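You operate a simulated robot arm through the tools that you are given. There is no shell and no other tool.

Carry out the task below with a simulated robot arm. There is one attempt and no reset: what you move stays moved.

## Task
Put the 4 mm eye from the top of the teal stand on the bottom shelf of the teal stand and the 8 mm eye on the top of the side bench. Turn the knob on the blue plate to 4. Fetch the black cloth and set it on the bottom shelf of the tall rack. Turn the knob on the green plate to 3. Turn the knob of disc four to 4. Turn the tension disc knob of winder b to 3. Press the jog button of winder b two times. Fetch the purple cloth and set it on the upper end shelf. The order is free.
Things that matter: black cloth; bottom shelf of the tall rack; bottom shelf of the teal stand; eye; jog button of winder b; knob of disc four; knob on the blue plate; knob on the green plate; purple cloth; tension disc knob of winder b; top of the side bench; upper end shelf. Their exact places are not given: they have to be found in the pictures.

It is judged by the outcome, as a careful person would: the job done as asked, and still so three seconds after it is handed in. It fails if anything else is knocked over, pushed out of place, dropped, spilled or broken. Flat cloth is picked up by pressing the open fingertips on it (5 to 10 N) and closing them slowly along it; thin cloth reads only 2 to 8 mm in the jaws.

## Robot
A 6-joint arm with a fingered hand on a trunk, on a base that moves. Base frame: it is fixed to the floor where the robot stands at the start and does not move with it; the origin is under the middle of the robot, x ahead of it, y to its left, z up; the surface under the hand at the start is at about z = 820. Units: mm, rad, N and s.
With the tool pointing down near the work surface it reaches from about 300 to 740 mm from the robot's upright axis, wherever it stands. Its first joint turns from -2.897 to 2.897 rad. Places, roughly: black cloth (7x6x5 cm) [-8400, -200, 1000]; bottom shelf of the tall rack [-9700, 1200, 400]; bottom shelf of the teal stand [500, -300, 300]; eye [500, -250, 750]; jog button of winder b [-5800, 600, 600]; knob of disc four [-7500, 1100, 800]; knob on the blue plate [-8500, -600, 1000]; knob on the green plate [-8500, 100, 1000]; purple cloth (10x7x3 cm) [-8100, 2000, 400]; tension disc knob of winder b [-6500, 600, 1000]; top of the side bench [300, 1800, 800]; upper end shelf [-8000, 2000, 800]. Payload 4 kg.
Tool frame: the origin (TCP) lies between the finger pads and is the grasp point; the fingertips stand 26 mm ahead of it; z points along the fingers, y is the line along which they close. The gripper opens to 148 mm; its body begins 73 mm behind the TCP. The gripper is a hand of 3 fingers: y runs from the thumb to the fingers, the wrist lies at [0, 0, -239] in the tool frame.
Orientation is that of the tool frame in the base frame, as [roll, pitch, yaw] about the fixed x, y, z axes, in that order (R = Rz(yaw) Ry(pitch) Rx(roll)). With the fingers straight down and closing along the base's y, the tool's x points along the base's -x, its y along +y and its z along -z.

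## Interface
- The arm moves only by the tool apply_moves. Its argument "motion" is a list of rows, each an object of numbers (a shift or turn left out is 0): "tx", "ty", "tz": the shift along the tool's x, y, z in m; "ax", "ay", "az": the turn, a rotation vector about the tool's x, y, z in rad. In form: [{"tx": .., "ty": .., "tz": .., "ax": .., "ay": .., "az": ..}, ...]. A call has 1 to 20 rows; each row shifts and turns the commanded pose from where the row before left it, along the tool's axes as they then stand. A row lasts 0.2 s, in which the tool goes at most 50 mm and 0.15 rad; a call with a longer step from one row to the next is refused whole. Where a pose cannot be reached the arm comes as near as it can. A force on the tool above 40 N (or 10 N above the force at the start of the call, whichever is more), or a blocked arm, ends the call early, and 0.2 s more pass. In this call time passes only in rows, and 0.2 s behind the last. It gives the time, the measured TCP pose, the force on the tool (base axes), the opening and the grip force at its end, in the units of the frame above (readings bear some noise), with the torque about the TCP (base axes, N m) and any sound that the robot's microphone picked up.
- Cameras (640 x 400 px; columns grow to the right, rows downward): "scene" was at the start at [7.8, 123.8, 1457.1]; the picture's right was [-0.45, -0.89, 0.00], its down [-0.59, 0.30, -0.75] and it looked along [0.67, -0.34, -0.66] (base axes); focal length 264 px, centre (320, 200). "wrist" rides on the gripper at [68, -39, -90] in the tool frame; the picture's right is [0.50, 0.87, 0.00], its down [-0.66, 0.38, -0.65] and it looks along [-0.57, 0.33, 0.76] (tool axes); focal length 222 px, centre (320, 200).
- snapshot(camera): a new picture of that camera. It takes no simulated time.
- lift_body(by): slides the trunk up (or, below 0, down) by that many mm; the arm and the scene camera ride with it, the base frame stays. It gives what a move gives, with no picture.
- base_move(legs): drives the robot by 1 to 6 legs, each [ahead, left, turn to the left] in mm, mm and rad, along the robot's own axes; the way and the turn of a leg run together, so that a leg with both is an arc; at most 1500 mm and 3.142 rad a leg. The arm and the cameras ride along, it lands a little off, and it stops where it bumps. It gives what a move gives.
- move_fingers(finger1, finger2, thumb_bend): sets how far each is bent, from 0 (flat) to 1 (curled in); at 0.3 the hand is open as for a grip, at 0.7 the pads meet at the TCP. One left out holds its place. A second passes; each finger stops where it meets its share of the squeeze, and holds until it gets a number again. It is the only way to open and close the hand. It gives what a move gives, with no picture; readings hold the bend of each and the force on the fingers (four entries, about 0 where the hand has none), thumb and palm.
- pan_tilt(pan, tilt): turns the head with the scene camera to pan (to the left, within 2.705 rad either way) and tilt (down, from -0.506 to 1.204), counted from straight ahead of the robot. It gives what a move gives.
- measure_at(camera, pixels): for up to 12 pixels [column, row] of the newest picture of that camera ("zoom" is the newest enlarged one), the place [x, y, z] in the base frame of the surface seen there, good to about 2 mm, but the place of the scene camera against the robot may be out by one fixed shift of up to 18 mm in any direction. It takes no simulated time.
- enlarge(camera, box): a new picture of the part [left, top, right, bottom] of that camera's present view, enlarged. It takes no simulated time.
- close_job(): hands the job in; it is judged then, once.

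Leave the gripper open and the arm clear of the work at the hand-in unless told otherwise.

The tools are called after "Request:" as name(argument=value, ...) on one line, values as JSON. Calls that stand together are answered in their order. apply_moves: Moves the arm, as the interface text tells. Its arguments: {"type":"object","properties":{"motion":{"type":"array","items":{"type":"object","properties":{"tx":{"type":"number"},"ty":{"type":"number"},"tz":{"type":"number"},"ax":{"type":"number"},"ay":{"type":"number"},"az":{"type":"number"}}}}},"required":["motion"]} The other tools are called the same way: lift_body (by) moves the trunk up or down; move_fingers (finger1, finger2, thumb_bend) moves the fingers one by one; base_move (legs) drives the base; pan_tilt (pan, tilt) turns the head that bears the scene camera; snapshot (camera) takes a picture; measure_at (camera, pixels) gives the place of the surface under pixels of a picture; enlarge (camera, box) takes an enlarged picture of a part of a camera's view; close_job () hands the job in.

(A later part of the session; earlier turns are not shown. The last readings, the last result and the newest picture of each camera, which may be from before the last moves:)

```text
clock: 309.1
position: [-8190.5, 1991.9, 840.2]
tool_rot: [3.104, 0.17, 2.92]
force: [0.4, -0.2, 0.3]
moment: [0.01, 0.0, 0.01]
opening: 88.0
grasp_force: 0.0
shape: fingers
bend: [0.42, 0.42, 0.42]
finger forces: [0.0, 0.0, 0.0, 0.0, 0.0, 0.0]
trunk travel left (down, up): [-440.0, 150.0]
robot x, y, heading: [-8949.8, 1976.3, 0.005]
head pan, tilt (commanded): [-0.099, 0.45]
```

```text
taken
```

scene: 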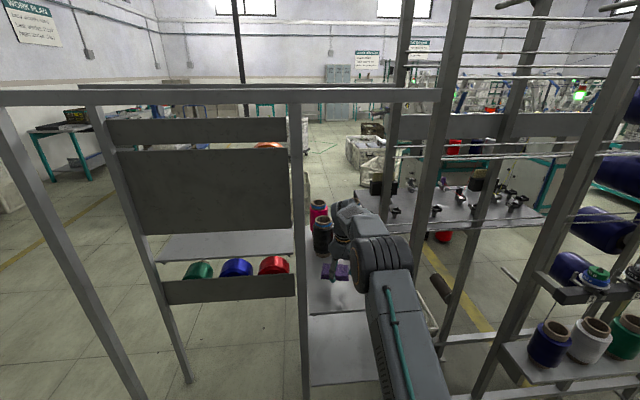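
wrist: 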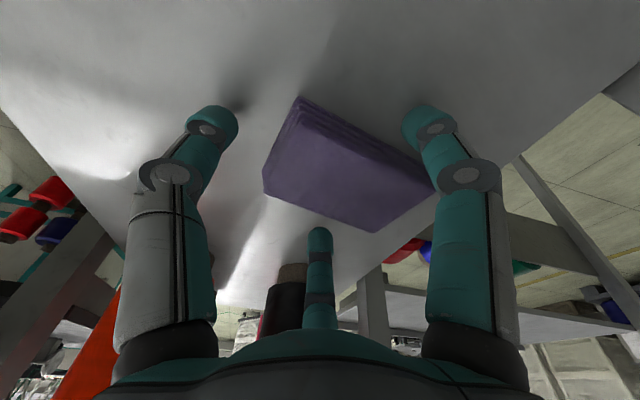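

Released; the cloth lies on the upper shelf. I raise straight up 80 mm and then back out.

Request:
apply_moves(motion=[{"tz": -0.0197, "tx": -0.0034}, {"tz": -0.0296, "tx": -0.0051}, {"tz": -0.0296, "tx": -0.0051}])

Request:
base_move(legs=[[-250, 0, 0]])

Request:
snapshot(camera="scene")

Request:
enlarge(camera="scene", box=[290, 180, 400, 290])

```text
clock: 309.9
position: [-8190.8, 1988.0, 918.6]
tool_rot: [3.102, 0.17, 2.92]
force: [1.1, 0.0, 0.2]
moment: [0.01, 0.0, 0.05]
opening: 87.8
grasp_force: 0.0
shape: fingers
bend: [0.42, 0.42, 0.42]
finger forces: [0.0, 0.0, 0.0, 0.1, 0.0, 0.0]
trunk travel left (down, up): [-440.0, 150.0]
robot x, y, heading: [-8951.4, 1977.7, 0.007]
head pan, tilt (commanded): [-0.099, 0.45]
```

```text
clock: 311.7
position: [-8436.3, 1984.1, 919.0]
tool_rot: [3.102, 0.169, 2.914]
force: [-0.5, 0.9, -0.7]
moment: [0.02, -0.01, 0.05]
opening: 88.1
grasp_force: 0.1
shape: fingers
bend: [0.42, 0.42, 0.42]
finger forces: [0.0, 0.1, 0.1, 0.0, 0.0, 0.0]
trunk travel left (down, up): [-440.0, 150.0]
robot x, y, heading: [-9196.4, 1977.8, -0.0]
head pan, tilt (commanded): [-0.099, 0.45]
```

```text
taken
```

scene: 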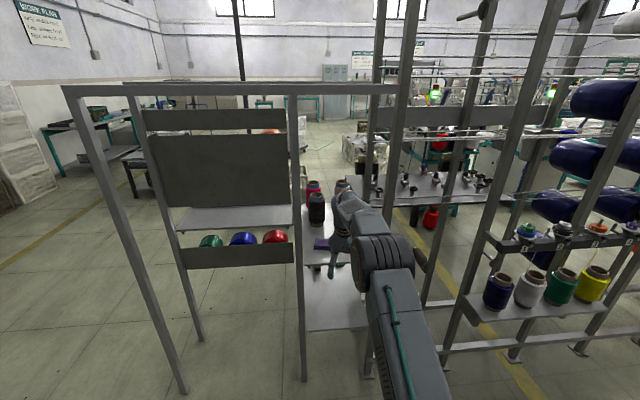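

```text
3.64 times, centred on (345, 235) of scene
```

zoom: 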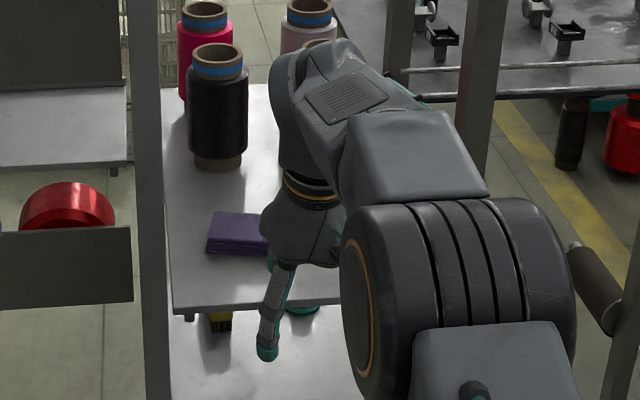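

Purple cloth done. I retract the arm, level the tool, and look down the aisle (−y).

Request:
apply_moves(motion=[{"tx": 0.045}, {"tx": 0.045}, {"tx": 0.045}, {"tx": 0.045, "az": -0.11}, {"tx": 0.045, "az": -0.11}, {"ay": 0.09}, {"ay": 0.08}])

Request:
pan_tilt(pan=-1.2, tilt=0.4)

Request:
snapshot(camera="scene")

Request:
pan_tilt(pan=-2.0, tilt=0.5)

Request:
snapshot(camera="scene")

```text
clock: 313.3
position: [-8654.2, 2027.7, 880.1]
tool_rot: [3.141, 0.002, 3.136]
force: [-0.1, 0.4, -0.2]
moment: [-0.01, 0.02, -0.04]
opening: 88.2
grasp_force: 0.0
shape: fingers
bend: [0.42, 0.42, 0.42]
finger forces: [0.1, 0.1, 0.0, 0.1, 0.0, 0.0]
trunk travel left (down, up): [-440.0, 150.0]
robot x, y, heading: [-9198.6, 1975.0, 0.003]
head pan, tilt (commanded): [-0.099, 0.45]
```

```text
clock: 314.6
position: [-8654.1, 2026.5, 880.6]
tool_rot: [-3.141, 0.003, 3.138]
force: [0.0, -1.0, 0.0]
moment: [-0.01, 0.01, 0.04]
opening: 88.0
grasp_force: 0.1
shape: fingers
bend: [0.42, 0.42, 0.42]
finger forces: [0.1, 0.0, 0.0, 0.0, 0.0, 0.0]
trunk travel left (down, up): [-440.0, 150.0]
robot x, y, heading: [-9191.9, 1977.8, 0.001]
head pan, tilt (commanded): [-1.201, 0.4]
```

```text
taken
```

scene: 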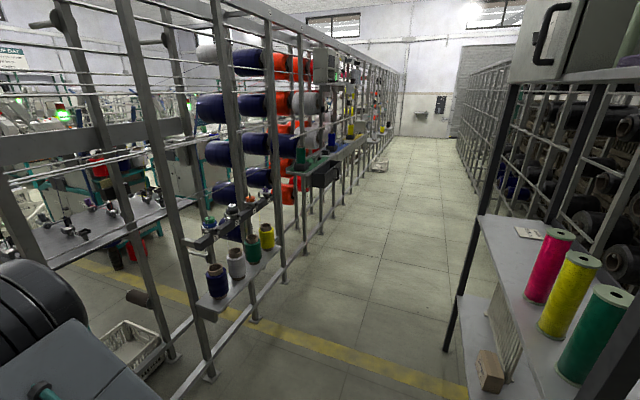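

```text
clock: 315.8
position: [-8654.2, 2027.3, 880.8]
tool_rot: [3.141, 0.005, 3.138]
force: [0.4, 0.0, -0.4]
moment: [0.0, 0.01, -0.01]
opening: 88.4
grasp_force: 0.0
shape: fingers
bend: [0.42, 0.42, 0.42]
finger forces: [0.1, 0.0, 0.0, 0.0, 0.0, 0.0]
trunk travel left (down, up): [-440.0, 150.0]
robot x, y, heading: [-9194.9, 1980.7, -0.002]
head pan, tilt (commanded): [-2.0, 0.499]
```

```text
taken
```

scene: 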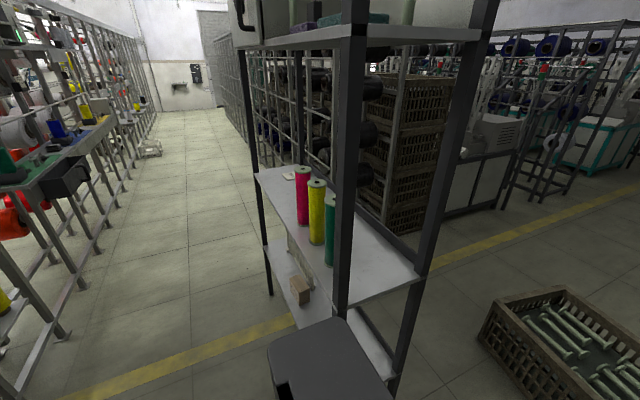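

Request:
apply_moves(motion=[{"tx": 0.045}, {"tx": 0.045}, {"tx": 0.045}])

Request:
base_move(legs=[[140, -1200, 0]])

Request:
pan_tilt(pan=-0.9, tilt=0.45)

Request:
snapshot(camera="scene")

```text
clock: 316.6
position: [-8788.5, 2027.6, 878.5]
tool_rot: [-3.141, 0.004, 3.138]
force: [1.3, 0.4, 0.1]
moment: [0.0, 0.0, 0.01]
opening: 88.3
grasp_force: 0.0
shape: fingers
bend: [0.42, 0.42, 0.42]
finger forces: [0.0, 0.0, 0.0, 0.0, 0.0, 0.1]
trunk travel left (down, up): [-440.0, 150.0]
robot x, y, heading: [-9193.6, 1978.3, 0.003]
head pan, tilt (commanded): [-2.0, 0.499]
```

```text
clock: 322.6
position: [-8630.3, 855.6, 879.6]
tool_rot: [3.141, 0.002, -3.117]
force: [-0.3, 0.1, -0.5]
moment: [0.01, -0.03, 0.03]
opening: 88.2
grasp_force: 0.1
shape: fingers
bend: [0.42, 0.42, 0.42]
finger forces: [0.0, 0.1, 0.1, 0.0, 0.1, 0.0]
trunk travel left (down, up): [-440.0, 150.0]
robot x, y, heading: [-9037.0, 795.3, 0.025]
head pan, tilt (commanded): [-2.0, 0.499]
```

```text
clock: 323.9
position: [-8630.4, 854.6, 879.1]
tool_rot: [3.142, 0.004, -3.119]
force: [0.0, 0.6, -0.2]
moment: [0.0, 0.0, 0.01]
opening: 88.2
grasp_force: 0.0
shape: fingers
bend: [0.42, 0.42, 0.42]
finger forces: [0.0, 0.0, 0.0, 0.1, 0.0, 0.1]
trunk travel left (down, up): [-440.0, 150.0]
robot x, y, heading: [-9037.5, 794.3, 0.023]
head pan, tilt (commanded): [-0.901, 0.45]
```

```text
taken
```

scene: 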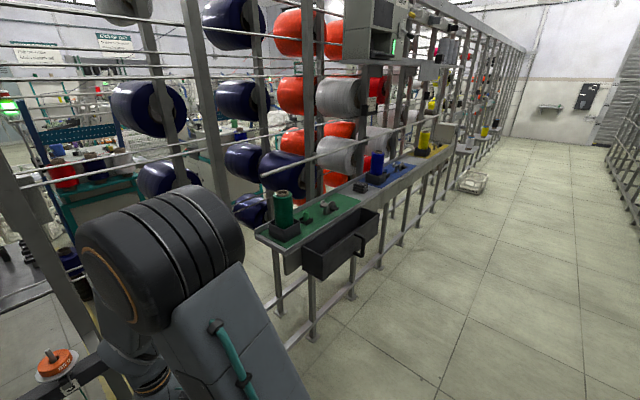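

Request:
enlarge(camera="scene", box=[240, 110, 480, 290])

Request:
measure_at(camera="scene", pixels=[[270, 235], [320, 212], [300, 228], [340, 250], [385, 175], [430, 155], [450, 140], [470, 185], [380, 220], [345, 290], [330, 255], [255, 230]])

```text
2.22 times, centred on (360, 200) of scene
```

zoom: 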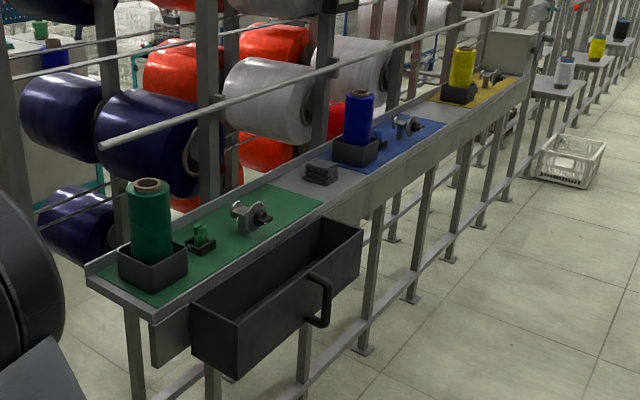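

```text
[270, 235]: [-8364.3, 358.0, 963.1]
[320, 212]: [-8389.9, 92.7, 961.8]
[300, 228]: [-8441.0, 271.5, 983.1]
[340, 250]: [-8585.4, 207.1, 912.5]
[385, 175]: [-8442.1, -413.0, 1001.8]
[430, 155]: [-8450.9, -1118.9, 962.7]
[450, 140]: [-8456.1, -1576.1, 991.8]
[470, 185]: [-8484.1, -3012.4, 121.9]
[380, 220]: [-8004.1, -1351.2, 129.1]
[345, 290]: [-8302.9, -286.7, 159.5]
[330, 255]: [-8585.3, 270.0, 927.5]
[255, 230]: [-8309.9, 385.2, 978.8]
```

Request:
enlarge(camera="scene", box=[310, 185, 350, 225])

Request:
enlarge(camera="scene", box=[370, 145, 420, 190])

Request:
enlarge(camera="scene", box=[345, 170, 375, 200])

```text
10.00 times, centred on (330, 205) of scene
```

zoom: 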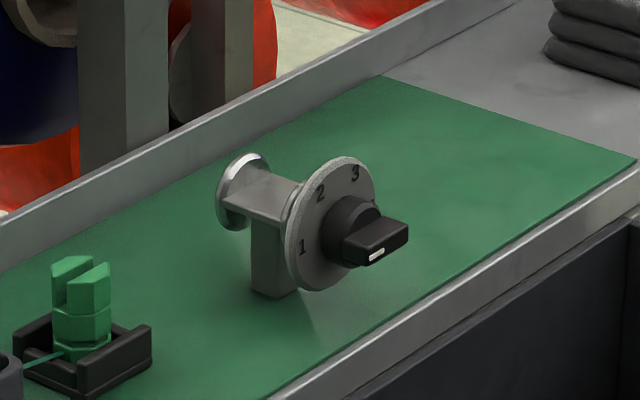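

```text
8.89 times, centred on (395, 168) of scene
```

zoom: 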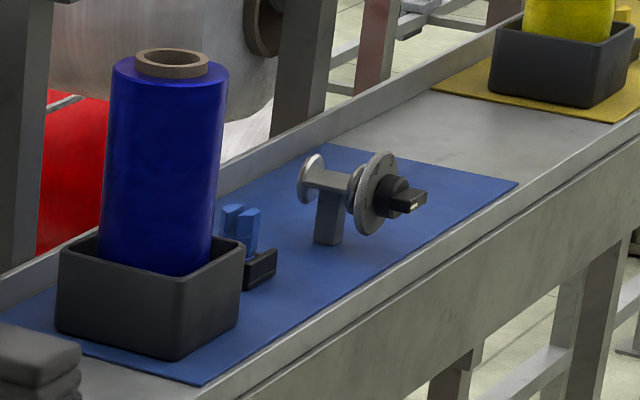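

```text
13.33 times, centred on (360, 185) of scene
```

zoom: 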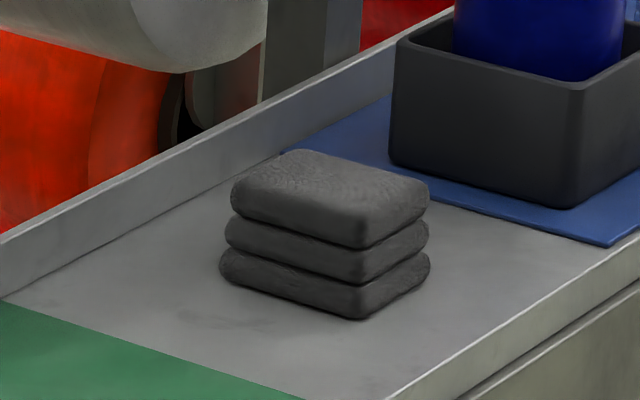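

The rail carries the green plate (knob), the folded black cloth, the blue plate (knob), and a drawer hanging in front with a handle. I raise the hand well above and move along to face them.

Request:
apply_moves(motion=[{"tz": -0.045}, {"tz": -0.045}, {"tz": -0.045}, {"tz": -0.045}, {"tz": -0.045}, {"tx": 0.03}])

Request:
base_move(legs=[[0, 0, -0.025], [0, -940, 0]])

Request:
pan_tilt(pan=0.35, tilt=0.55)

Request:
snapshot(camera="scene")

```text
clock: 325.3
position: [-8665.1, 852.6, 1101.5]
tool_rot: [-3.141, 0.004, -3.12]
force: [0.3, 0.5, -0.2]
moment: [0.01, 0.02, 0.01]
opening: 88.1
grasp_force: 0.1
shape: fingers
bend: [0.42, 0.42, 0.42]
finger forces: [0.1, 0.0, 0.1, 0.1, 0.1, 0.0]
trunk travel left (down, up): [-440.0, 150.0]
robot x, y, heading: [-9037.6, 794.9, 0.025]
head pan, tilt (commanded): [-0.901, 0.45]
```

```text
clock: 330.7
position: [-8660.0, -109.7, 1101.3]
tool_rot: [3.14, 0.004, -3.14]
force: [0.1, 0.9, 0.5]
moment: [-0.01, 0.02, -0.01]
opening: 88.0
grasp_force: 0.0
shape: fingers
bend: [0.42, 0.42, 0.42]
finger forces: [0.1, 0.0, 0.0, 0.0, 0.1, 0.0]
trunk travel left (down, up): [-440.0, 150.0]
robot x, y, heading: [-9036.7, -162.0, 0.007]
head pan, tilt (commanded): [-0.901, 0.45]
```

```text
clock: 332.1
position: [-8660.5, -110.1, 1100.9]
tool_rot: [-3.141, 0.003, -3.14]
force: [-0.3, 1.2, 0.8]
moment: [-0.03, 0.02, 0.02]
opening: 88.2
grasp_force: 0.1
shape: fingers
bend: [0.42, 0.42, 0.42]
finger forces: [0.0, 0.1, 0.0, 0.0, 0.0, 0.0]
trunk travel left (down, up): [-440.0, 150.0]
robot x, y, heading: [-9028.6, -161.4, 0.007]
head pan, tilt (commanded): [0.351, 0.55]
```

```text
taken
```

scene: 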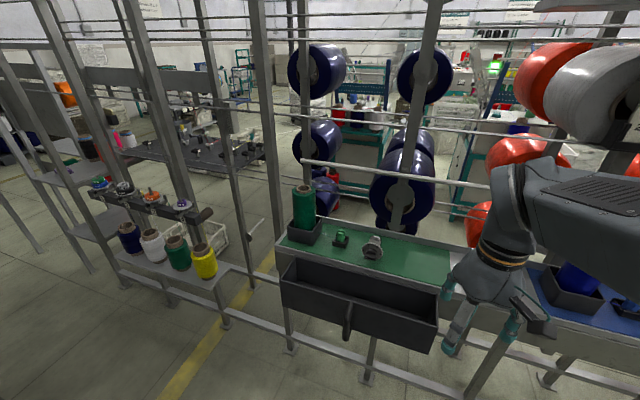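

Request:
enlarge(camera="scene", box=[350, 225, 400, 270])

Request:
measure_at(camera="zoom", pixels=[[300, 190], [260, 170], [330, 150], [280, 240], [350, 200], [400, 250], [200, 250], [300, 320]])

Request:
measure_at(camera="scene", pixels=[[285, 270], [435, 300], [348, 330], [305, 240], [300, 190], [340, 240], [430, 285], [410, 250], [300, 160], [330, 168], [440, 270], [365, 235]])

```text
8.89 times, centred on (375, 248) of scene
```

zoom: 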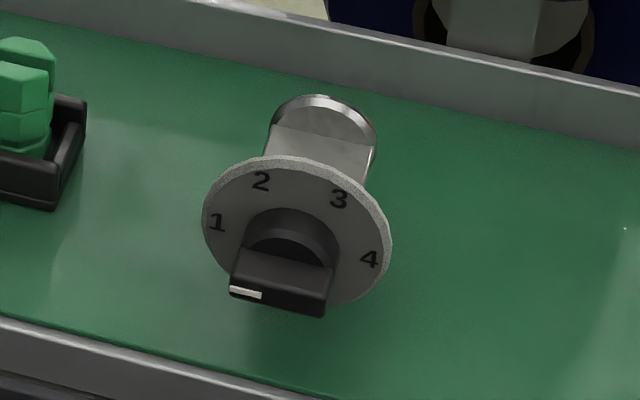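

```text
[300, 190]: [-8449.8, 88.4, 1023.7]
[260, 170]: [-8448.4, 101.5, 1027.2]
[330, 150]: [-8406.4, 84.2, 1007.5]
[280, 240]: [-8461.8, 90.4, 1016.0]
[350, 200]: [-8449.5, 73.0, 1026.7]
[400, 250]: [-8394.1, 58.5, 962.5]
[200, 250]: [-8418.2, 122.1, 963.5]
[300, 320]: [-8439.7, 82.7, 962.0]
```

```text
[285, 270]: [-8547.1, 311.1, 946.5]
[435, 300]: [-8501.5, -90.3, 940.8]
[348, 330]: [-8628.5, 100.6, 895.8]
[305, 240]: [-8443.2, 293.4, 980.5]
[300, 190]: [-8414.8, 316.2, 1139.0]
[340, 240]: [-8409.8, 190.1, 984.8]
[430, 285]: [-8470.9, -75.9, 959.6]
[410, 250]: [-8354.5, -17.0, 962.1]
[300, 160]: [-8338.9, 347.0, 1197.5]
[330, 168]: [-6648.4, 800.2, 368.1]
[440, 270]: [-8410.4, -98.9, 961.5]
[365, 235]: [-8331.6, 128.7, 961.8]
```

Green dial: numbers 1–4 left to right over the top; pointer at 1 (mark left). I replicate the geometry used at disc 4: robot about 605 mm back and 190 mm to the right of the knob. First thumb out, fingers curled.

Request:
move_fingers(finger1=1.0, finger2=1.0, thumb_bend=0.5)

Request:
base_move(legs=[[-80, 58, -0.007]])

Request:
lift_body(by=94)

Request:
apply_moves(motion=[{"az": -0.136}, {"az": -0.136}, {"az": -0.136}, {"az": -0.136}, {"az": -0.136}, {"az": -0.136}, {"az": -0.136}, {"az": -0.136}, {"az": -0.136}])

Request:
snapshot(camera="wrist")

Request:
snapshot(camera="scene")

```text
clock: 333.1
position: [-8660.2, -110.7, 1100.6]
tool_rot: [-3.141, 0.003, -3.139]
force: [-0.3, 1.0, 0.1]
moment: [-0.03, 0.01, -0.03]
opening: 28.0
grasp_force: 0.1
shape: fingers
bend: [0.77, 0.77, 0.5]
finger forces: [0.0, 0.0, 0.0, 0.0, 0.0, 0.0]
trunk travel left (down, up): [-440.0, 150.0]
robot x, y, heading: [-9033.9, -161.9, 0.006]
head pan, tilt (commanded): [0.351, 0.55]
```

```text
clock: 334.2
position: [-8739.0, -55.5, 1101.2]
tool_rot: [-3.141, 0.003, 3.136]
force: [1.2, 0.5, 0.7]
moment: [-0.01, 0.0, -0.03]
opening: 28.4
grasp_force: 0.1
shape: fingers
bend: [0.78, 0.78, 0.5]
finger forces: [0.1, 0.1, 0.1, 0.1, 0.1, 0.0]
trunk travel left (down, up): [-440.0, 150.0]
robot x, y, heading: [-9111.5, -102.9, -0.004]
head pan, tilt (commanded): [0.351, 0.55]
```

```text
clock: 335.5
position: [-8739.2, -53.2, 1194.4]
tool_rot: [-3.14, 0.003, 3.137]
force: [1.0, -0.6, 0.3]
moment: [-0.02, 0.01, 0.04]
opening: 28.6
grasp_force: 0.1
shape: fingers
bend: [0.78, 0.78, 0.5]
finger forces: [0.1, 0.0, 0.1, 0.0, 0.1, 0.0]
trunk travel left (down, up): [-534.0, 56.0]
robot x, y, heading: [-9111.9, -104.2, -0.0]
head pan, tilt (commanded): [0.351, 0.55]
```

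```text
clock: 337.5
position: [-8739.8, -41.8, 1188.5]
tool_rot: [-3.134, -0.002, -1.924]
force: [0.4, 0.9, -0.1]
moment: [0.01, 0.01, -0.01]
opening: 28.9
grasp_force: 0.0
shape: fingers
bend: [0.79, 0.79, 0.5]
finger forces: [0.0, 0.0, 0.0, 0.0, 0.0, 0.0]
out of reach, approached as far as the arm can: row 9
trunk travel left (down, up): [-534.0, 56.0]
robot x, y, heading: [-9111.4, -102.4, 0.003]
head pan, tilt (commanded): [0.351, 0.55]
```

```text
taken
```

wrist: 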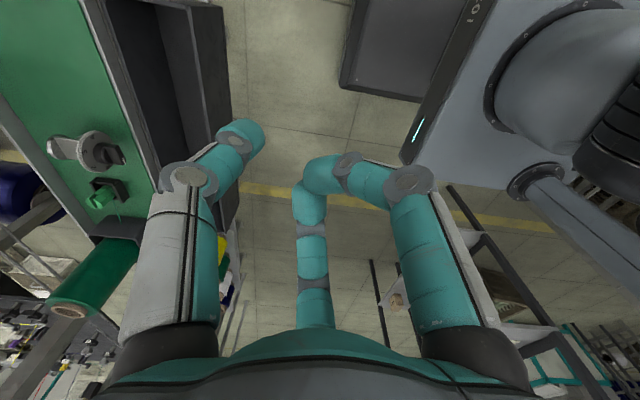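

```text
taken
```

scene: 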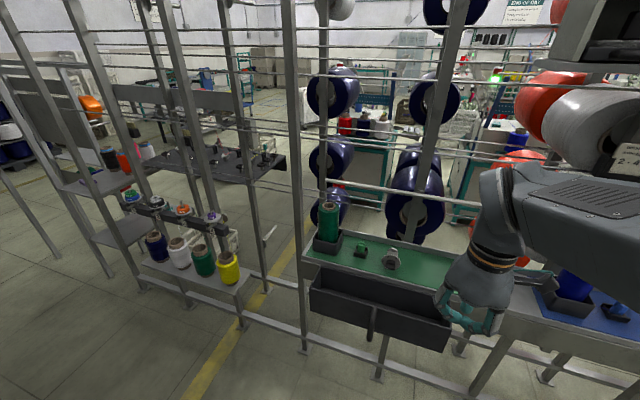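

Request:
enlarge(camera="wrist", box=[50, 110, 150, 200])

Request:
measure_at(camera="zoom", pixels=[[300, 180], [230, 150], [270, 120], [330, 120], [260, 200], [360, 160], [320, 160], [340, 130], [280, 160], [200, 170], [400, 60], [380, 250]])

```text
4.44 times, centred on (100, 155) of wrist
```

zoom: 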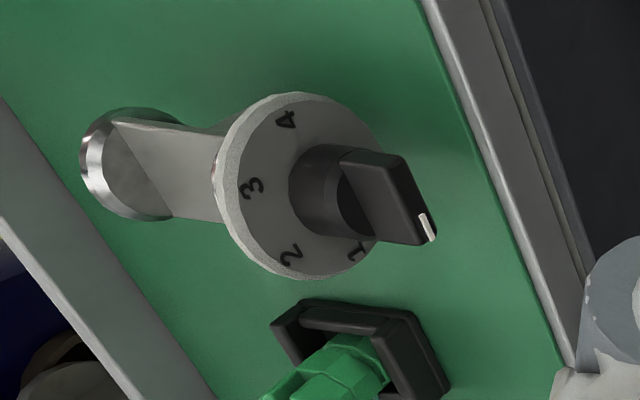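

```text
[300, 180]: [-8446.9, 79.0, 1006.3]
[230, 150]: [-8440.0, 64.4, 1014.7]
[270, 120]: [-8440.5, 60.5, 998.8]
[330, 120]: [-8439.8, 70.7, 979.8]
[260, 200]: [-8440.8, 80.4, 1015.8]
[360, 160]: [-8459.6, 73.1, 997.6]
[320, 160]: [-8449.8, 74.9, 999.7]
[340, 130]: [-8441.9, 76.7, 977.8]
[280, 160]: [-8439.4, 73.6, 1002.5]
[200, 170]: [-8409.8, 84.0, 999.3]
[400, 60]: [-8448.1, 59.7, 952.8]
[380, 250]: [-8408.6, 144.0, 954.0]
```

Request:
measure_at(camera="zoom", pixels=[[357, 248], [292, 255], [252, 187], [287, 120], [427, 227], [432, 238], [395, 165], [408, 185], [350, 160], [380, 240], [318, 160], [300, 100]])

```text
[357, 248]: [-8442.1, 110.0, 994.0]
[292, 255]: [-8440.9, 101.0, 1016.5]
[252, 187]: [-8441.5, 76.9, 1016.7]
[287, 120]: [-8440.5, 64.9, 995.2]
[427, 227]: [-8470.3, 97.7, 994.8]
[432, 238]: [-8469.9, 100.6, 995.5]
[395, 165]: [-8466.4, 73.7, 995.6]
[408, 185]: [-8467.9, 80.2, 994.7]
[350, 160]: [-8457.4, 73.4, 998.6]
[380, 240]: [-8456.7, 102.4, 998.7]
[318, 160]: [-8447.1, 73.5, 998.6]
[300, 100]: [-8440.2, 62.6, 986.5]
```

Green dial (wrist-measured): centre y 88, z 995.5, plate x −8441, bar front x −8470; pointer at 1. I bring the hand in front of it at height.

Request:
apply_moves(motion=[{"tx": -0.0331, "ty": -0.0301}, {"tx": -0.0331, "ty": -0.0301}, {"tx": -0.0331, "ty": -0.0301}, {"tx": -0.0331, "ty": -0.0301}, {"tx": -0.0331, "ty": -0.0301}, {"tx": -0.0331, "ty": -0.0301}, {"tz": 0.044}, {"tz": 0.044}])

Request:
snapshot(camera="wrist")

Request:
snapshot(camera="scene")

```text
clock: 339.3
position: [-8512.0, 88.2, 1094.0]
tool_rot: [-3.139, 0.002, -1.924]
force: [0.6, -0.6, -0.6]
moment: [0.0, 0.0, -0.02]
opening: 29.0
grasp_force: 0.1
shape: fingers
bend: [0.79, 0.79, 0.5]
finger forces: [0.0, 0.0, 0.0, 0.0, 0.1, 0.0]
out of reach, approached as far as the arm can: row 6
trunk travel left (down, up): [-534.0, 56.0]
robot x, y, heading: [-9112.0, -104.0, -0.001]
head pan, tilt (commanded): [0.351, 0.55]
```

```text
taken
```

wrist: 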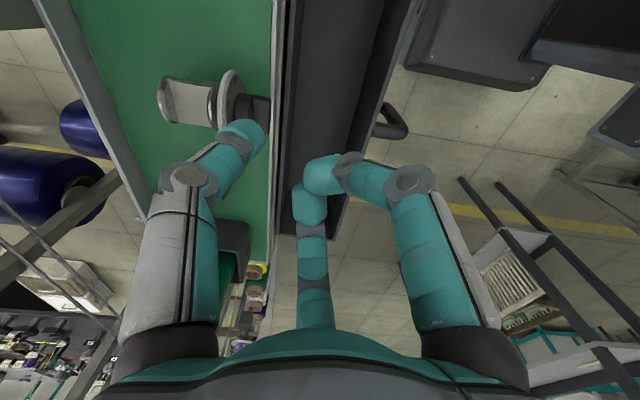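

```text
taken
```

scene: 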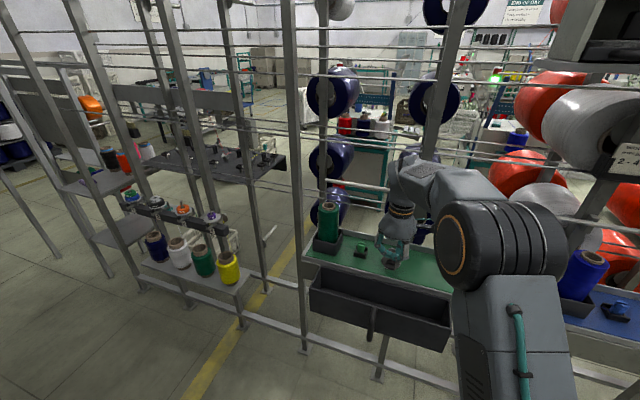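

Request:
move_fingers(finger1=1.0, finger2=1.0, thumb_bend=0.5)

Request:
enlarge(camera="scene", box=[360, 220, 430, 285])

Request:
enlarge(camera="wrist", box=[140, 50, 300, 170])

```text
clock: 340.3
position: [-8513.7, 88.0, 1094.0]
tool_rot: [-3.138, 0.002, -1.924]
force: [-0.2, 0.2, 0.5]
moment: [-0.03, -0.06, -0.01]
opening: 30.4
grasp_force: 0.0
shape: fingers
bend: [0.83, 0.83, 0.5]
finger forces: [0.0, 0.0, 0.1, 0.0, 0.0, 0.1]
trunk travel left (down, up): [-534.0, 56.0]
robot x, y, heading: [-9113.6, -100.4, 0.001]
head pan, tilt (commanded): [0.351, 0.55]
```

```text
6.15 times, centred on (395, 252) of scene
```

zoom: 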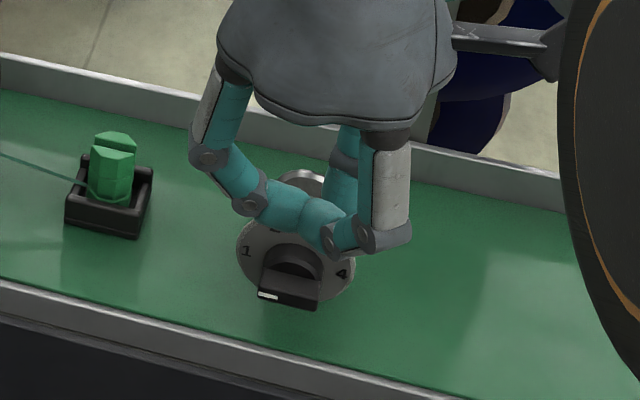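

```text
3.33 times, centred on (220, 110) of wrist
```

zoom: 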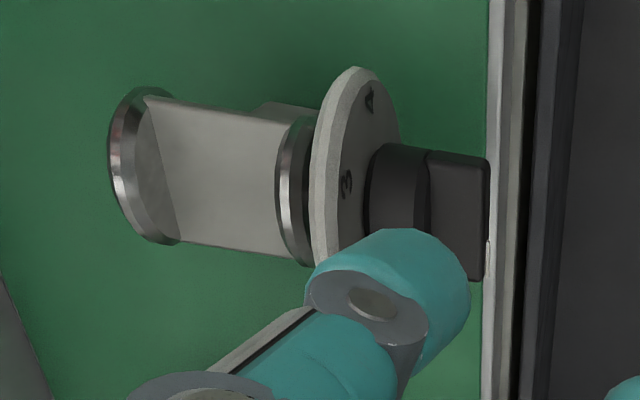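

I shift slightly so the thumb tip is over the right-hand (tail) end of the bar, then descend.

Request:
apply_moves(motion=[{"tx": 0.0018, "ty": -0.0129}, {"tz": 0.025}, {"tz": 0.02}])

Request:
enlarge(camera="scene", box=[360, 220, 430, 285])

Request:
enlarge(camera="wrist", box=[140, 50, 300, 170])

```text
clock: 341.1
position: [-8501.3, 82.1, 1046.6]
tool_rot: [-3.137, 0.002, -1.922]
force: [-0.5, 0.6, -0.2]
moment: [0.0, 0.05, 0.02]
opening: 35.9
grasp_force: 0.0
shape: fingers
bend: [0.92, 0.91, 0.5]
finger forces: [0.1, 0.1, 0.1, 0.0, 0.1, 0.0]
trunk travel left (down, up): [-534.0, 56.0]
robot x, y, heading: [-9113.0, -104.9, -0.004]
head pan, tilt (commanded): [0.351, 0.55]
```

```text
6.15 times, centred on (395, 252) of scene
```

zoom: 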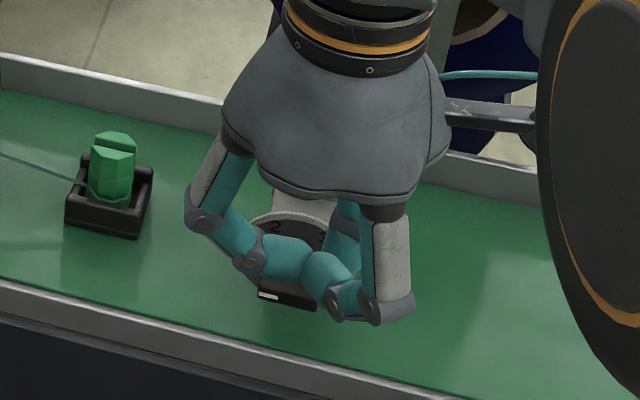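

```text
3.33 times, centred on (220, 110) of wrist
```

zoom: 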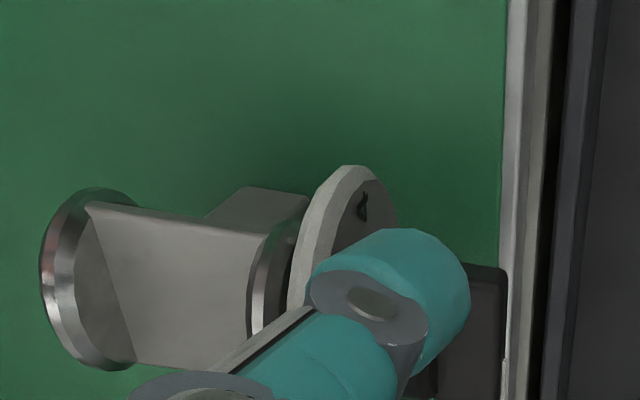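

The thumb is over the tail end. I press down in small steps.

Request:
apply_moves(motion=[{"tz": 0.004}, {"tz": 0.004}])

Request:
apply_moves(motion=[{"tz": 0.003}])

Request:
apply_moves(motion=[{"tz": 0.003}])

Request:
apply_moves(motion=[{"tz": 0.003}])

```text
clock: 341.7
position: [-8501.2, 80.5, 1038.6]
tool_rot: [-3.138, 0.001, -1.923]
force: [-0.2, 0.1, 0.0]
moment: [0.02, 0.0, 0.01]
opening: 36.6
grasp_force: 0.0
shape: fingers
bend: [0.93, 0.92, 0.5]
finger forces: [0.0, 0.0, 0.0, 0.1, 0.0, 0.1]
trunk travel left (down, up): [-534.0, 56.0]
robot x, y, heading: [-9109.0, -105.4, -0.002]
head pan, tilt (commanded): [0.351, 0.55]
```

```text
clock: 342.1
position: [-8501.9, 79.5, 1034.9]
tool_rot: [-3.137, 0.002, -1.924]
force: [-0.2, 0.2, 0.1]
moment: [0.0, 0.01, -0.02]
opening: 36.7
grasp_force: 0.0
shape: fingers
bend: [0.93, 0.93, 0.5]
finger forces: [0.2, 0.0, 0.0, 0.0, 0.1, 0.0]
trunk travel left (down, up): [-534.0, 56.0]
robot x, y, heading: [-9114.5, -101.2, 0.005]
head pan, tilt (commanded): [0.351, 0.55]
```

```text
clock: 342.5
position: [-8501.7, 80.4, 1033.7]
tool_rot: [-3.138, 0.002, -1.924]
force: [0.0, 0.7, 0.0]
moment: [0.01, 0.04, 0.0]
opening: 36.9
grasp_force: 0.1
shape: fingers
bend: [0.93, 0.93, 0.5]
finger forces: [0.1, 0.0, 0.0, 0.0, 0.0, 0.0]
trunk travel left (down, up): [-534.0, 56.0]
robot x, y, heading: [-9110.7, -105.4, 0.002]
head pan, tilt (commanded): [0.351, 0.55]
```

```text
clock: 342.9
position: [-8501.2, 79.7, 1028.8]
tool_rot: [-3.139, 0.004, -1.923]
force: [0.2, -0.1, 0.3]
moment: [0.01, 0.01, -0.01]
opening: 37.2
grasp_force: 0.1
shape: fingers
bend: [0.93, 0.93, 0.5]
finger forces: [0.0, 0.1, 0.1, 0.0, 0.0, 0.0]
trunk travel left (down, up): [-534.0, 56.0]
robot x, y, heading: [-9113.8, -102.5, 0.004]
head pan, tilt (commanded): [0.351, 0.55]
```

Request:
enlarge(camera="scene", box=[370, 230, 420, 275])

Request:
enlarge(camera="wrist", box=[180, 90, 300, 200])

```text
8.89 times, centred on (395, 252) of scene
```

zoom: 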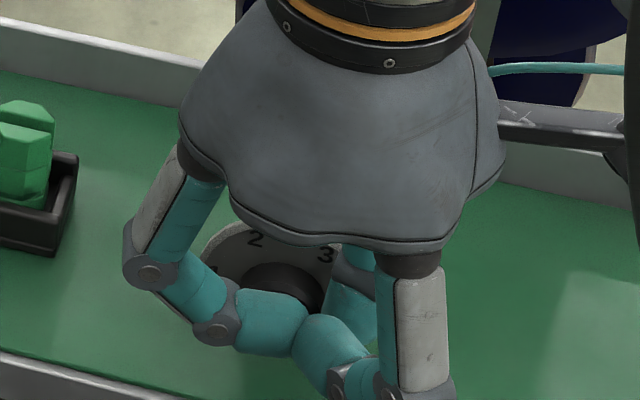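

```text
3.64 times, centred on (240, 145) of wrist
```

zoom: 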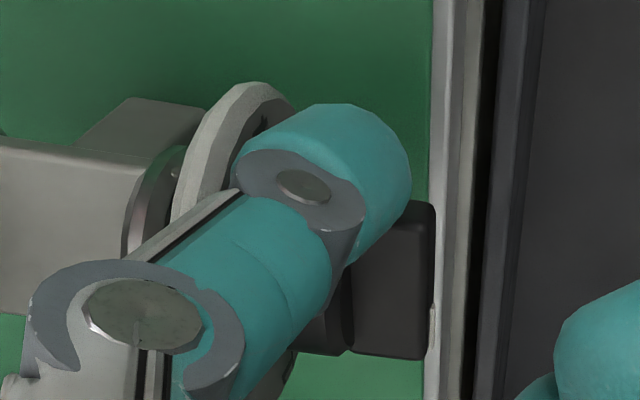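

Request:
apply_moves(motion=[{"tz": 0.003}])

Request:
apply_moves(motion=[{"tz": 0.003}])

Request:
apply_moves(motion=[{"tz": 0.003}])

Request:
enlarge(camera="wrist", box=[180, 90, 300, 200])

```text
clock: 343.3
position: [-8501.2, 79.7, 1026.2]
tool_rot: [-3.139, 0.001, -1.925]
force: [-0.1, -0.1, -0.4]
moment: [0.01, -0.02, 0.0]
opening: 36.9
grasp_force: 0.6
shape: fingers
bend: [0.93, 0.93, 0.5]
finger forces: [0.1, 0.0, 0.0, 0.0, 0.1, 0.0]
trunk travel left (down, up): [-534.0, 56.0]
robot x, y, heading: [-9112.5, -101.4, -0.006]
head pan, tilt (commanded): [0.351, 0.55]
```

```text
clock: 343.7
position: [-8502.4, 79.9, 1023.4]
tool_rot: [-3.139, 0.002, -1.923]
force: [-0.2, -0.4, -0.4]
moment: [-0.03, -0.02, -0.03]
opening: 37.0
grasp_force: 0.1
shape: fingers
bend: [0.93, 0.93, 0.5]
finger forces: [0.0, 0.1, 0.1, 0.0, 0.0, 0.0]
trunk travel left (down, up): [-534.0, 56.0]
robot x, y, heading: [-9112.2, -105.5, -0.0]
head pan, tilt (commanded): [0.351, 0.55]
```

```text
clock: 344.1
position: [-8501.1, 80.5, 1019.9]
tool_rot: [-3.138, 0.001, -1.923]
force: [-0.1, -1.1, -0.6]
moment: [0.01, 0.01, -0.02]
opening: 36.9
grasp_force: 0.2
shape: fingers
bend: [0.93, 0.93, 0.5]
finger forces: [0.0, 0.0, 0.0, 0.0, 0.0, 0.1]
trunk travel left (down, up): [-534.0, 56.0]
robot x, y, heading: [-9113.7, -102.4, -0.002]
head pan, tilt (commanded): [0.351, 0.55]
```

```text
3.64 times, centred on (240, 145) of wrist
```

zoom: 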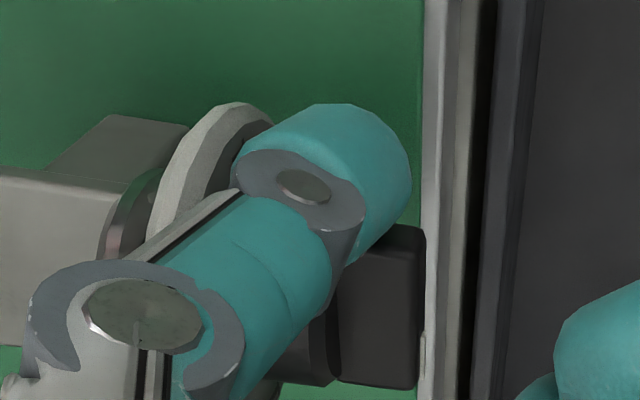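

No contact: the thumb passed beside the tail end. I go up, shift 8 mm toward +y, and press again.

Request:
apply_moves(motion=[{"tz": -0.024}, {"tx": -0.0084, "ty": 0.0031}, {"tz": 0.006}])

Request:
apply_moves(motion=[{"tz": 0.003}])

Request:
apply_moves(motion=[{"tz": 0.003}])

Request:
apply_moves(motion=[{"tz": 0.002}])

```text
clock: 344.9
position: [-8500.6, 90.0, 1038.9]
tool_rot: [-3.138, 0.004, -1.924]
force: [-0.8, -2.0, 3.1]
moment: [-0.08, -0.11, -0.07]
opening: 36.7
grasp_force: 1.4
shape: fingers
bend: [0.93, 0.93, 0.5]
finger forces: [0.0, 0.0, 0.0, 0.1, 3.0, 0.0]
trunk travel left (down, up): [-534.0, 56.0]
robot x, y, heading: [-9113.9, -100.6, -0.004]
head pan, tilt (commanded): [0.351, 0.55]
```

```text
clock: 345.3
position: [-8502.2, 88.3, 1036.6]
tool_rot: [-3.138, 0.002, -1.923]
force: [-2.2, -7.9, 6.3]
moment: [-0.29, -0.27, -0.42]
opening: 38.2
grasp_force: 4.6
shape: fingers
bend: [0.93, 0.93, 0.5]
finger forces: [0.0, 0.1, 0.0, 0.0, 10.4, 0.0]
trunk travel left (down, up): [-534.0, 56.0]
robot x, y, heading: [-9110.8, -101.2, -0.001]
head pan, tilt (commanded): [0.351, 0.55]
```

```text
clock: 345.7
position: [-8502.0, 86.5, 1033.1]
tool_rot: [-3.138, 0.002, -1.923]
force: [-4.1, -14.6, 5.5]
moment: [-0.5, -0.15, -0.72]
opening: 38.3
grasp_force: 7.9
shape: fingers
bend: [0.93, 0.93, 0.49]
finger forces: [0.1, 0.0, 0.0, 0.0, 15.2, 0.1]
trunk travel left (down, up): [-534.0, 56.0]
robot x, y, heading: [-9111.1, -106.1, 0.006]
head pan, tilt (commanded): [0.351, 0.55]
```

```text
clock: 346.1
position: [-8502.8, 87.2, 1032.0]
tool_rot: [-3.138, 0.003, -1.924]
force: [-4.6, -17.9, 7.4]
moment: [-0.65, -0.18, -0.94]
opening: 38.6
grasp_force: 9.3
shape: fingers
bend: [0.93, 0.93, 0.49]
finger forces: [0.1, 0.0, 0.0, 0.0, 18.9, 0.1]
trunk travel left (down, up): [-534.0, 56.0]
robot x, y, heading: [-9111.7, -101.7, 0.002]
head pan, tilt (commanded): [0.351, 0.55]
```

The contact is on the bar's end face. I go up and shift a further 7 mm toward +y.

Request:
apply_moves(motion=[{"tz": -0.02}, {"tx": -0.0066, "ty": 0.0024}])

Request:
enlarge(camera="wrist", box=[180, 90, 300, 200])

Request:
apply_moves(motion=[{"tz": 0.005}, {"tz": 0.003}])

Request:
apply_moves(motion=[{"tz": 0.003}])

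```text
clock: 346.7
position: [-8504.2, 96.6, 1049.3]
tool_rot: [-3.139, 0.002, -1.922]
force: [1.5, -0.2, -0.1]
moment: [-0.01, -0.02, 0.0]
opening: 36.8
grasp_force: 0.0
shape: fingers
bend: [0.93, 0.93, 0.5]
finger forces: [0.0, 0.0, 0.0, 0.0, 0.0, 0.0]
trunk travel left (down, up): [-534.0, 56.0]
robot x, y, heading: [-9110.3, -106.3, 0.002]
head pan, tilt (commanded): [0.351, 0.55]
```

```text
3.64 times, centred on (240, 145) of wrist
```

zoom: 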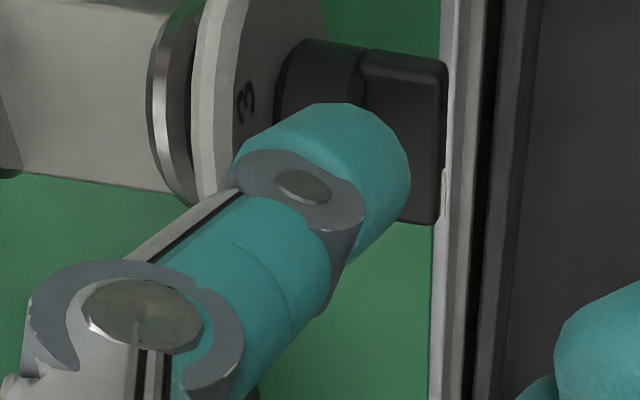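

```text
clock: 347.3
position: [-8503.0, 95.3, 1044.0]
tool_rot: [-3.138, 0.002, -1.924]
force: [0.6, -0.2, 0.9]
moment: [-0.02, 0.02, 0.01]
opening: 36.9
grasp_force: 0.1
shape: fingers
bend: [0.93, 0.93, 0.5]
finger forces: [0.2, 0.1, 0.0, 0.0, 0.0, 0.0]
trunk travel left (down, up): [-534.0, 56.0]
robot x, y, heading: [-9109.6, -104.3, 0.0]
head pan, tilt (commanded): [0.351, 0.55]
```

```text
clock: 347.7
position: [-8501.7, 94.4, 1042.4]
tool_rot: [-3.136, 0.005, -1.925]
force: [-1.1, -3.3, 10.7]
moment: [-0.19, -0.52, -0.11]
opening: 36.7
grasp_force: 6.1
shape: fingers
bend: [0.93, 0.93, 0.5]
finger forces: [0.1, 0.0, 0.1, 0.1, 11.6, 0.1]
trunk travel left (down, up): [-534.0, 56.0]
robot x, y, heading: [-9114.1, -101.2, -0.0]
head pan, tilt (commanded): [0.351, 0.55]
```

Request:
snapshot(camera="wrist")

Request:
measure_at(camera="wrist", pixels=[[247, 122], [262, 130], [255, 135], [240, 145], [225, 155], [235, 122], [270, 140], [265, 110], [280, 120]])

Request:
enlarge(camera="scene", box=[370, 230, 420, 275])

```text
taken
```

wrist: 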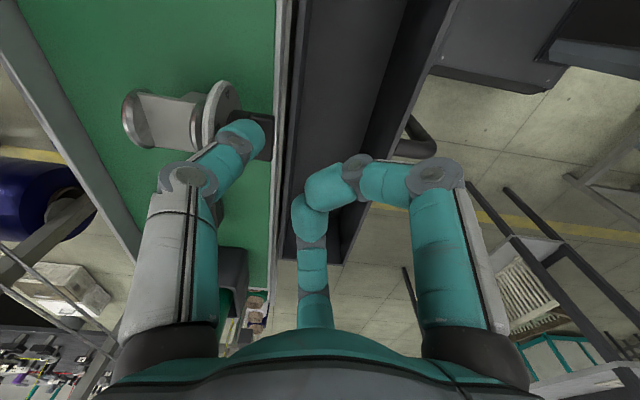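

```text
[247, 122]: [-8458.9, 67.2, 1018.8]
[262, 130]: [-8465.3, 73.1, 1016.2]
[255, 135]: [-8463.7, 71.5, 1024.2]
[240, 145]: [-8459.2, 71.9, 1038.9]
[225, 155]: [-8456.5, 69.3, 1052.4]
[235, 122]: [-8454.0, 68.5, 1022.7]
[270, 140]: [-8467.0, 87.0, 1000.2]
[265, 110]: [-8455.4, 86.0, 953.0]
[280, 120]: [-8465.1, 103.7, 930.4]
```

```text
8.89 times, centred on (395, 252) of scene
```

zoom: 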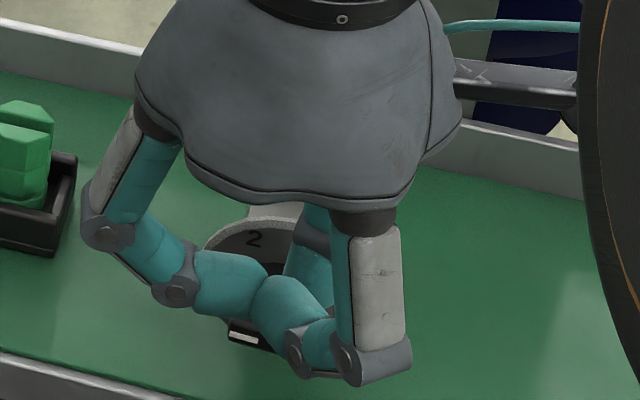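

The geometry needs the press ~17 mm from the centre (TCP y≈85). I lift, reposition, and press down along the tail.

Request:
apply_moves(motion=[{"tz": -0.01}, {"tx": 0.0094, "ty": -0.0035}])

Request:
apply_moves(motion=[{"tz": 0.005}, {"tz": 0.004}])

Request:
apply_moves(motion=[{"tz": 0.003}])

Request:
apply_moves(motion=[{"tz": 0.003}])

Request:
apply_moves(motion=[{"tz": 0.003}])

```text
clock: 348.3
position: [-8501.8, 85.0, 1049.0]
tool_rot: [-3.14, 0.001, -1.922]
force: [-0.1, -0.3, 0.9]
moment: [-0.03, -0.01, -0.01]
opening: 37.1
grasp_force: 0.1
shape: fingers
bend: [0.93, 0.93, 0.5]
finger forces: [0.0, 0.0, 0.0, 0.0, 0.0, 0.0]
trunk travel left (down, up): [-534.0, 56.0]
robot x, y, heading: [-9109.6, -104.0, 0.003]
head pan, tilt (commanded): [0.351, 0.55]
```

```text
clock: 348.9
position: [-8502.5, 85.7, 1040.3]
tool_rot: [-3.138, 0.001, -1.924]
force: [0.6, -0.8, -0.2]
moment: [0.0, 0.0, 0.0]
opening: 36.9
grasp_force: 0.0
shape: fingers
bend: [0.93, 0.93, 0.5]
finger forces: [0.0, 0.0, 0.1, 0.1, 0.2, 0.0]
trunk travel left (down, up): [-534.0, 56.0]
robot x, y, heading: [-9108.3, -103.6, -0.002]
head pan, tilt (commanded): [0.351, 0.55]
```

```text
clock: 349.3
position: [-8500.8, 84.0, 1036.2]
tool_rot: [-3.138, 0.003, -1.923]
force: [0.6, 0.2, -0.1]
moment: [0.02, 0.01, -0.03]
opening: 36.9
grasp_force: 0.2
shape: fingers
bend: [0.93, 0.93, 0.5]
finger forces: [0.0, 0.0, 0.0, 0.0, 0.0, 0.1]
trunk travel left (down, up): [-534.0, 56.0]
robot x, y, heading: [-9111.4, -103.2, 0.002]
head pan, tilt (commanded): [0.351, 0.55]
```

```text
clock: 349.7
position: [-8502.0, 85.5, 1034.3]
tool_rot: [-3.138, 0.001, -1.923]
force: [-0.1, 0.5, 0.3]
moment: [0.0, -0.03, 0.02]
opening: 37.0
grasp_force: 0.1
shape: fingers
bend: [0.93, 0.93, 0.5]
finger forces: [0.0, 0.0, 0.0, 0.0, 0.0, 0.0]
trunk travel left (down, up): [-534.0, 56.0]
robot x, y, heading: [-9109.5, -100.8, 0.001]
head pan, tilt (commanded): [0.351, 0.55]
```

```text
clock: 350.1
position: [-8501.5, 84.4, 1031.8]
tool_rot: [-3.138, 0.002, -1.923]
force: [0.2, -0.7, 1.2]
moment: [-0.06, -0.1, 0.0]
opening: 37.4
grasp_force: 1.2
shape: fingers
bend: [0.93, 0.93, 0.5]
finger forces: [0.1, 0.0, 0.0, 0.0, 2.2, 0.0]
trunk travel left (down, up): [-534.0, 56.0]
robot x, y, heading: [-9110.3, -102.3, 0.0]
head pan, tilt (commanded): [0.351, 0.55]
```

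Request:
apply_moves(motion=[{"tz": 0.003}])

Request:
apply_moves(motion=[{"tz": 0.003}])

Request:
enlarge(camera="wrist", box=[180, 80, 300, 190])

Request:
enlarge(camera="scene", box=[370, 230, 420, 275])

```text
clock: 350.5
position: [-8503.4, 85.2, 1028.7]
tool_rot: [-3.137, 0.001, -1.924]
force: [-0.8, -4.4, 3.5]
moment: [-0.15, -0.13, -0.22]
opening: 37.1
grasp_force: 2.1
shape: fingers
bend: [0.93, 0.93, 0.5]
finger forces: [0.1, 0.0, 0.1, 0.0, 5.3, 0.0]
trunk travel left (down, up): [-534.0, 56.0]
robot x, y, heading: [-9113.5, -104.6, -0.002]
head pan, tilt (commanded): [0.351, 0.55]
```

```text
clock: 350.9
position: [-8502.1, 85.5, 1026.0]
tool_rot: [-3.137, 0.001, -1.923]
force: [-3.0, -7.4, 2.1]
moment: [-0.22, -0.09, -0.38]
opening: 37.3
grasp_force: 3.5
shape: fingers
bend: [0.93, 0.93, 0.5]
finger forces: [0.1, 0.1, 0.0, 0.1, 7.7, 0.0]
trunk travel left (down, up): [-534.0, 56.0]
robot x, y, heading: [-9110.3, -101.6, 0.003]
head pan, tilt (commanded): [0.351, 0.55]
```

```text
3.64 times, centred on (240, 135) of wrist
```

zoom: 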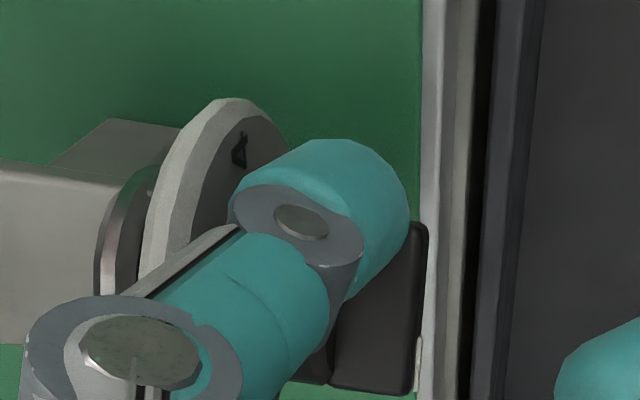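

```text
8.89 times, centred on (395, 252) of scene
```

zoom: 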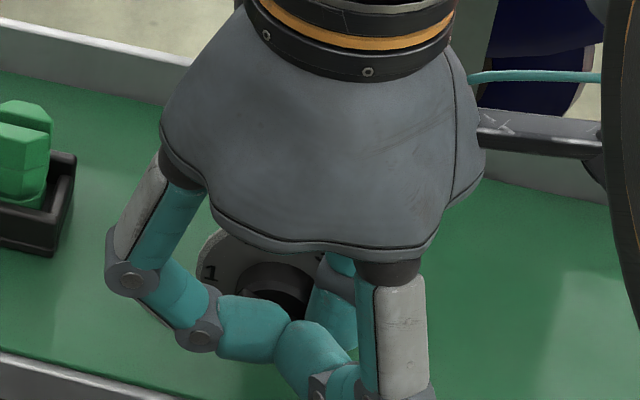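

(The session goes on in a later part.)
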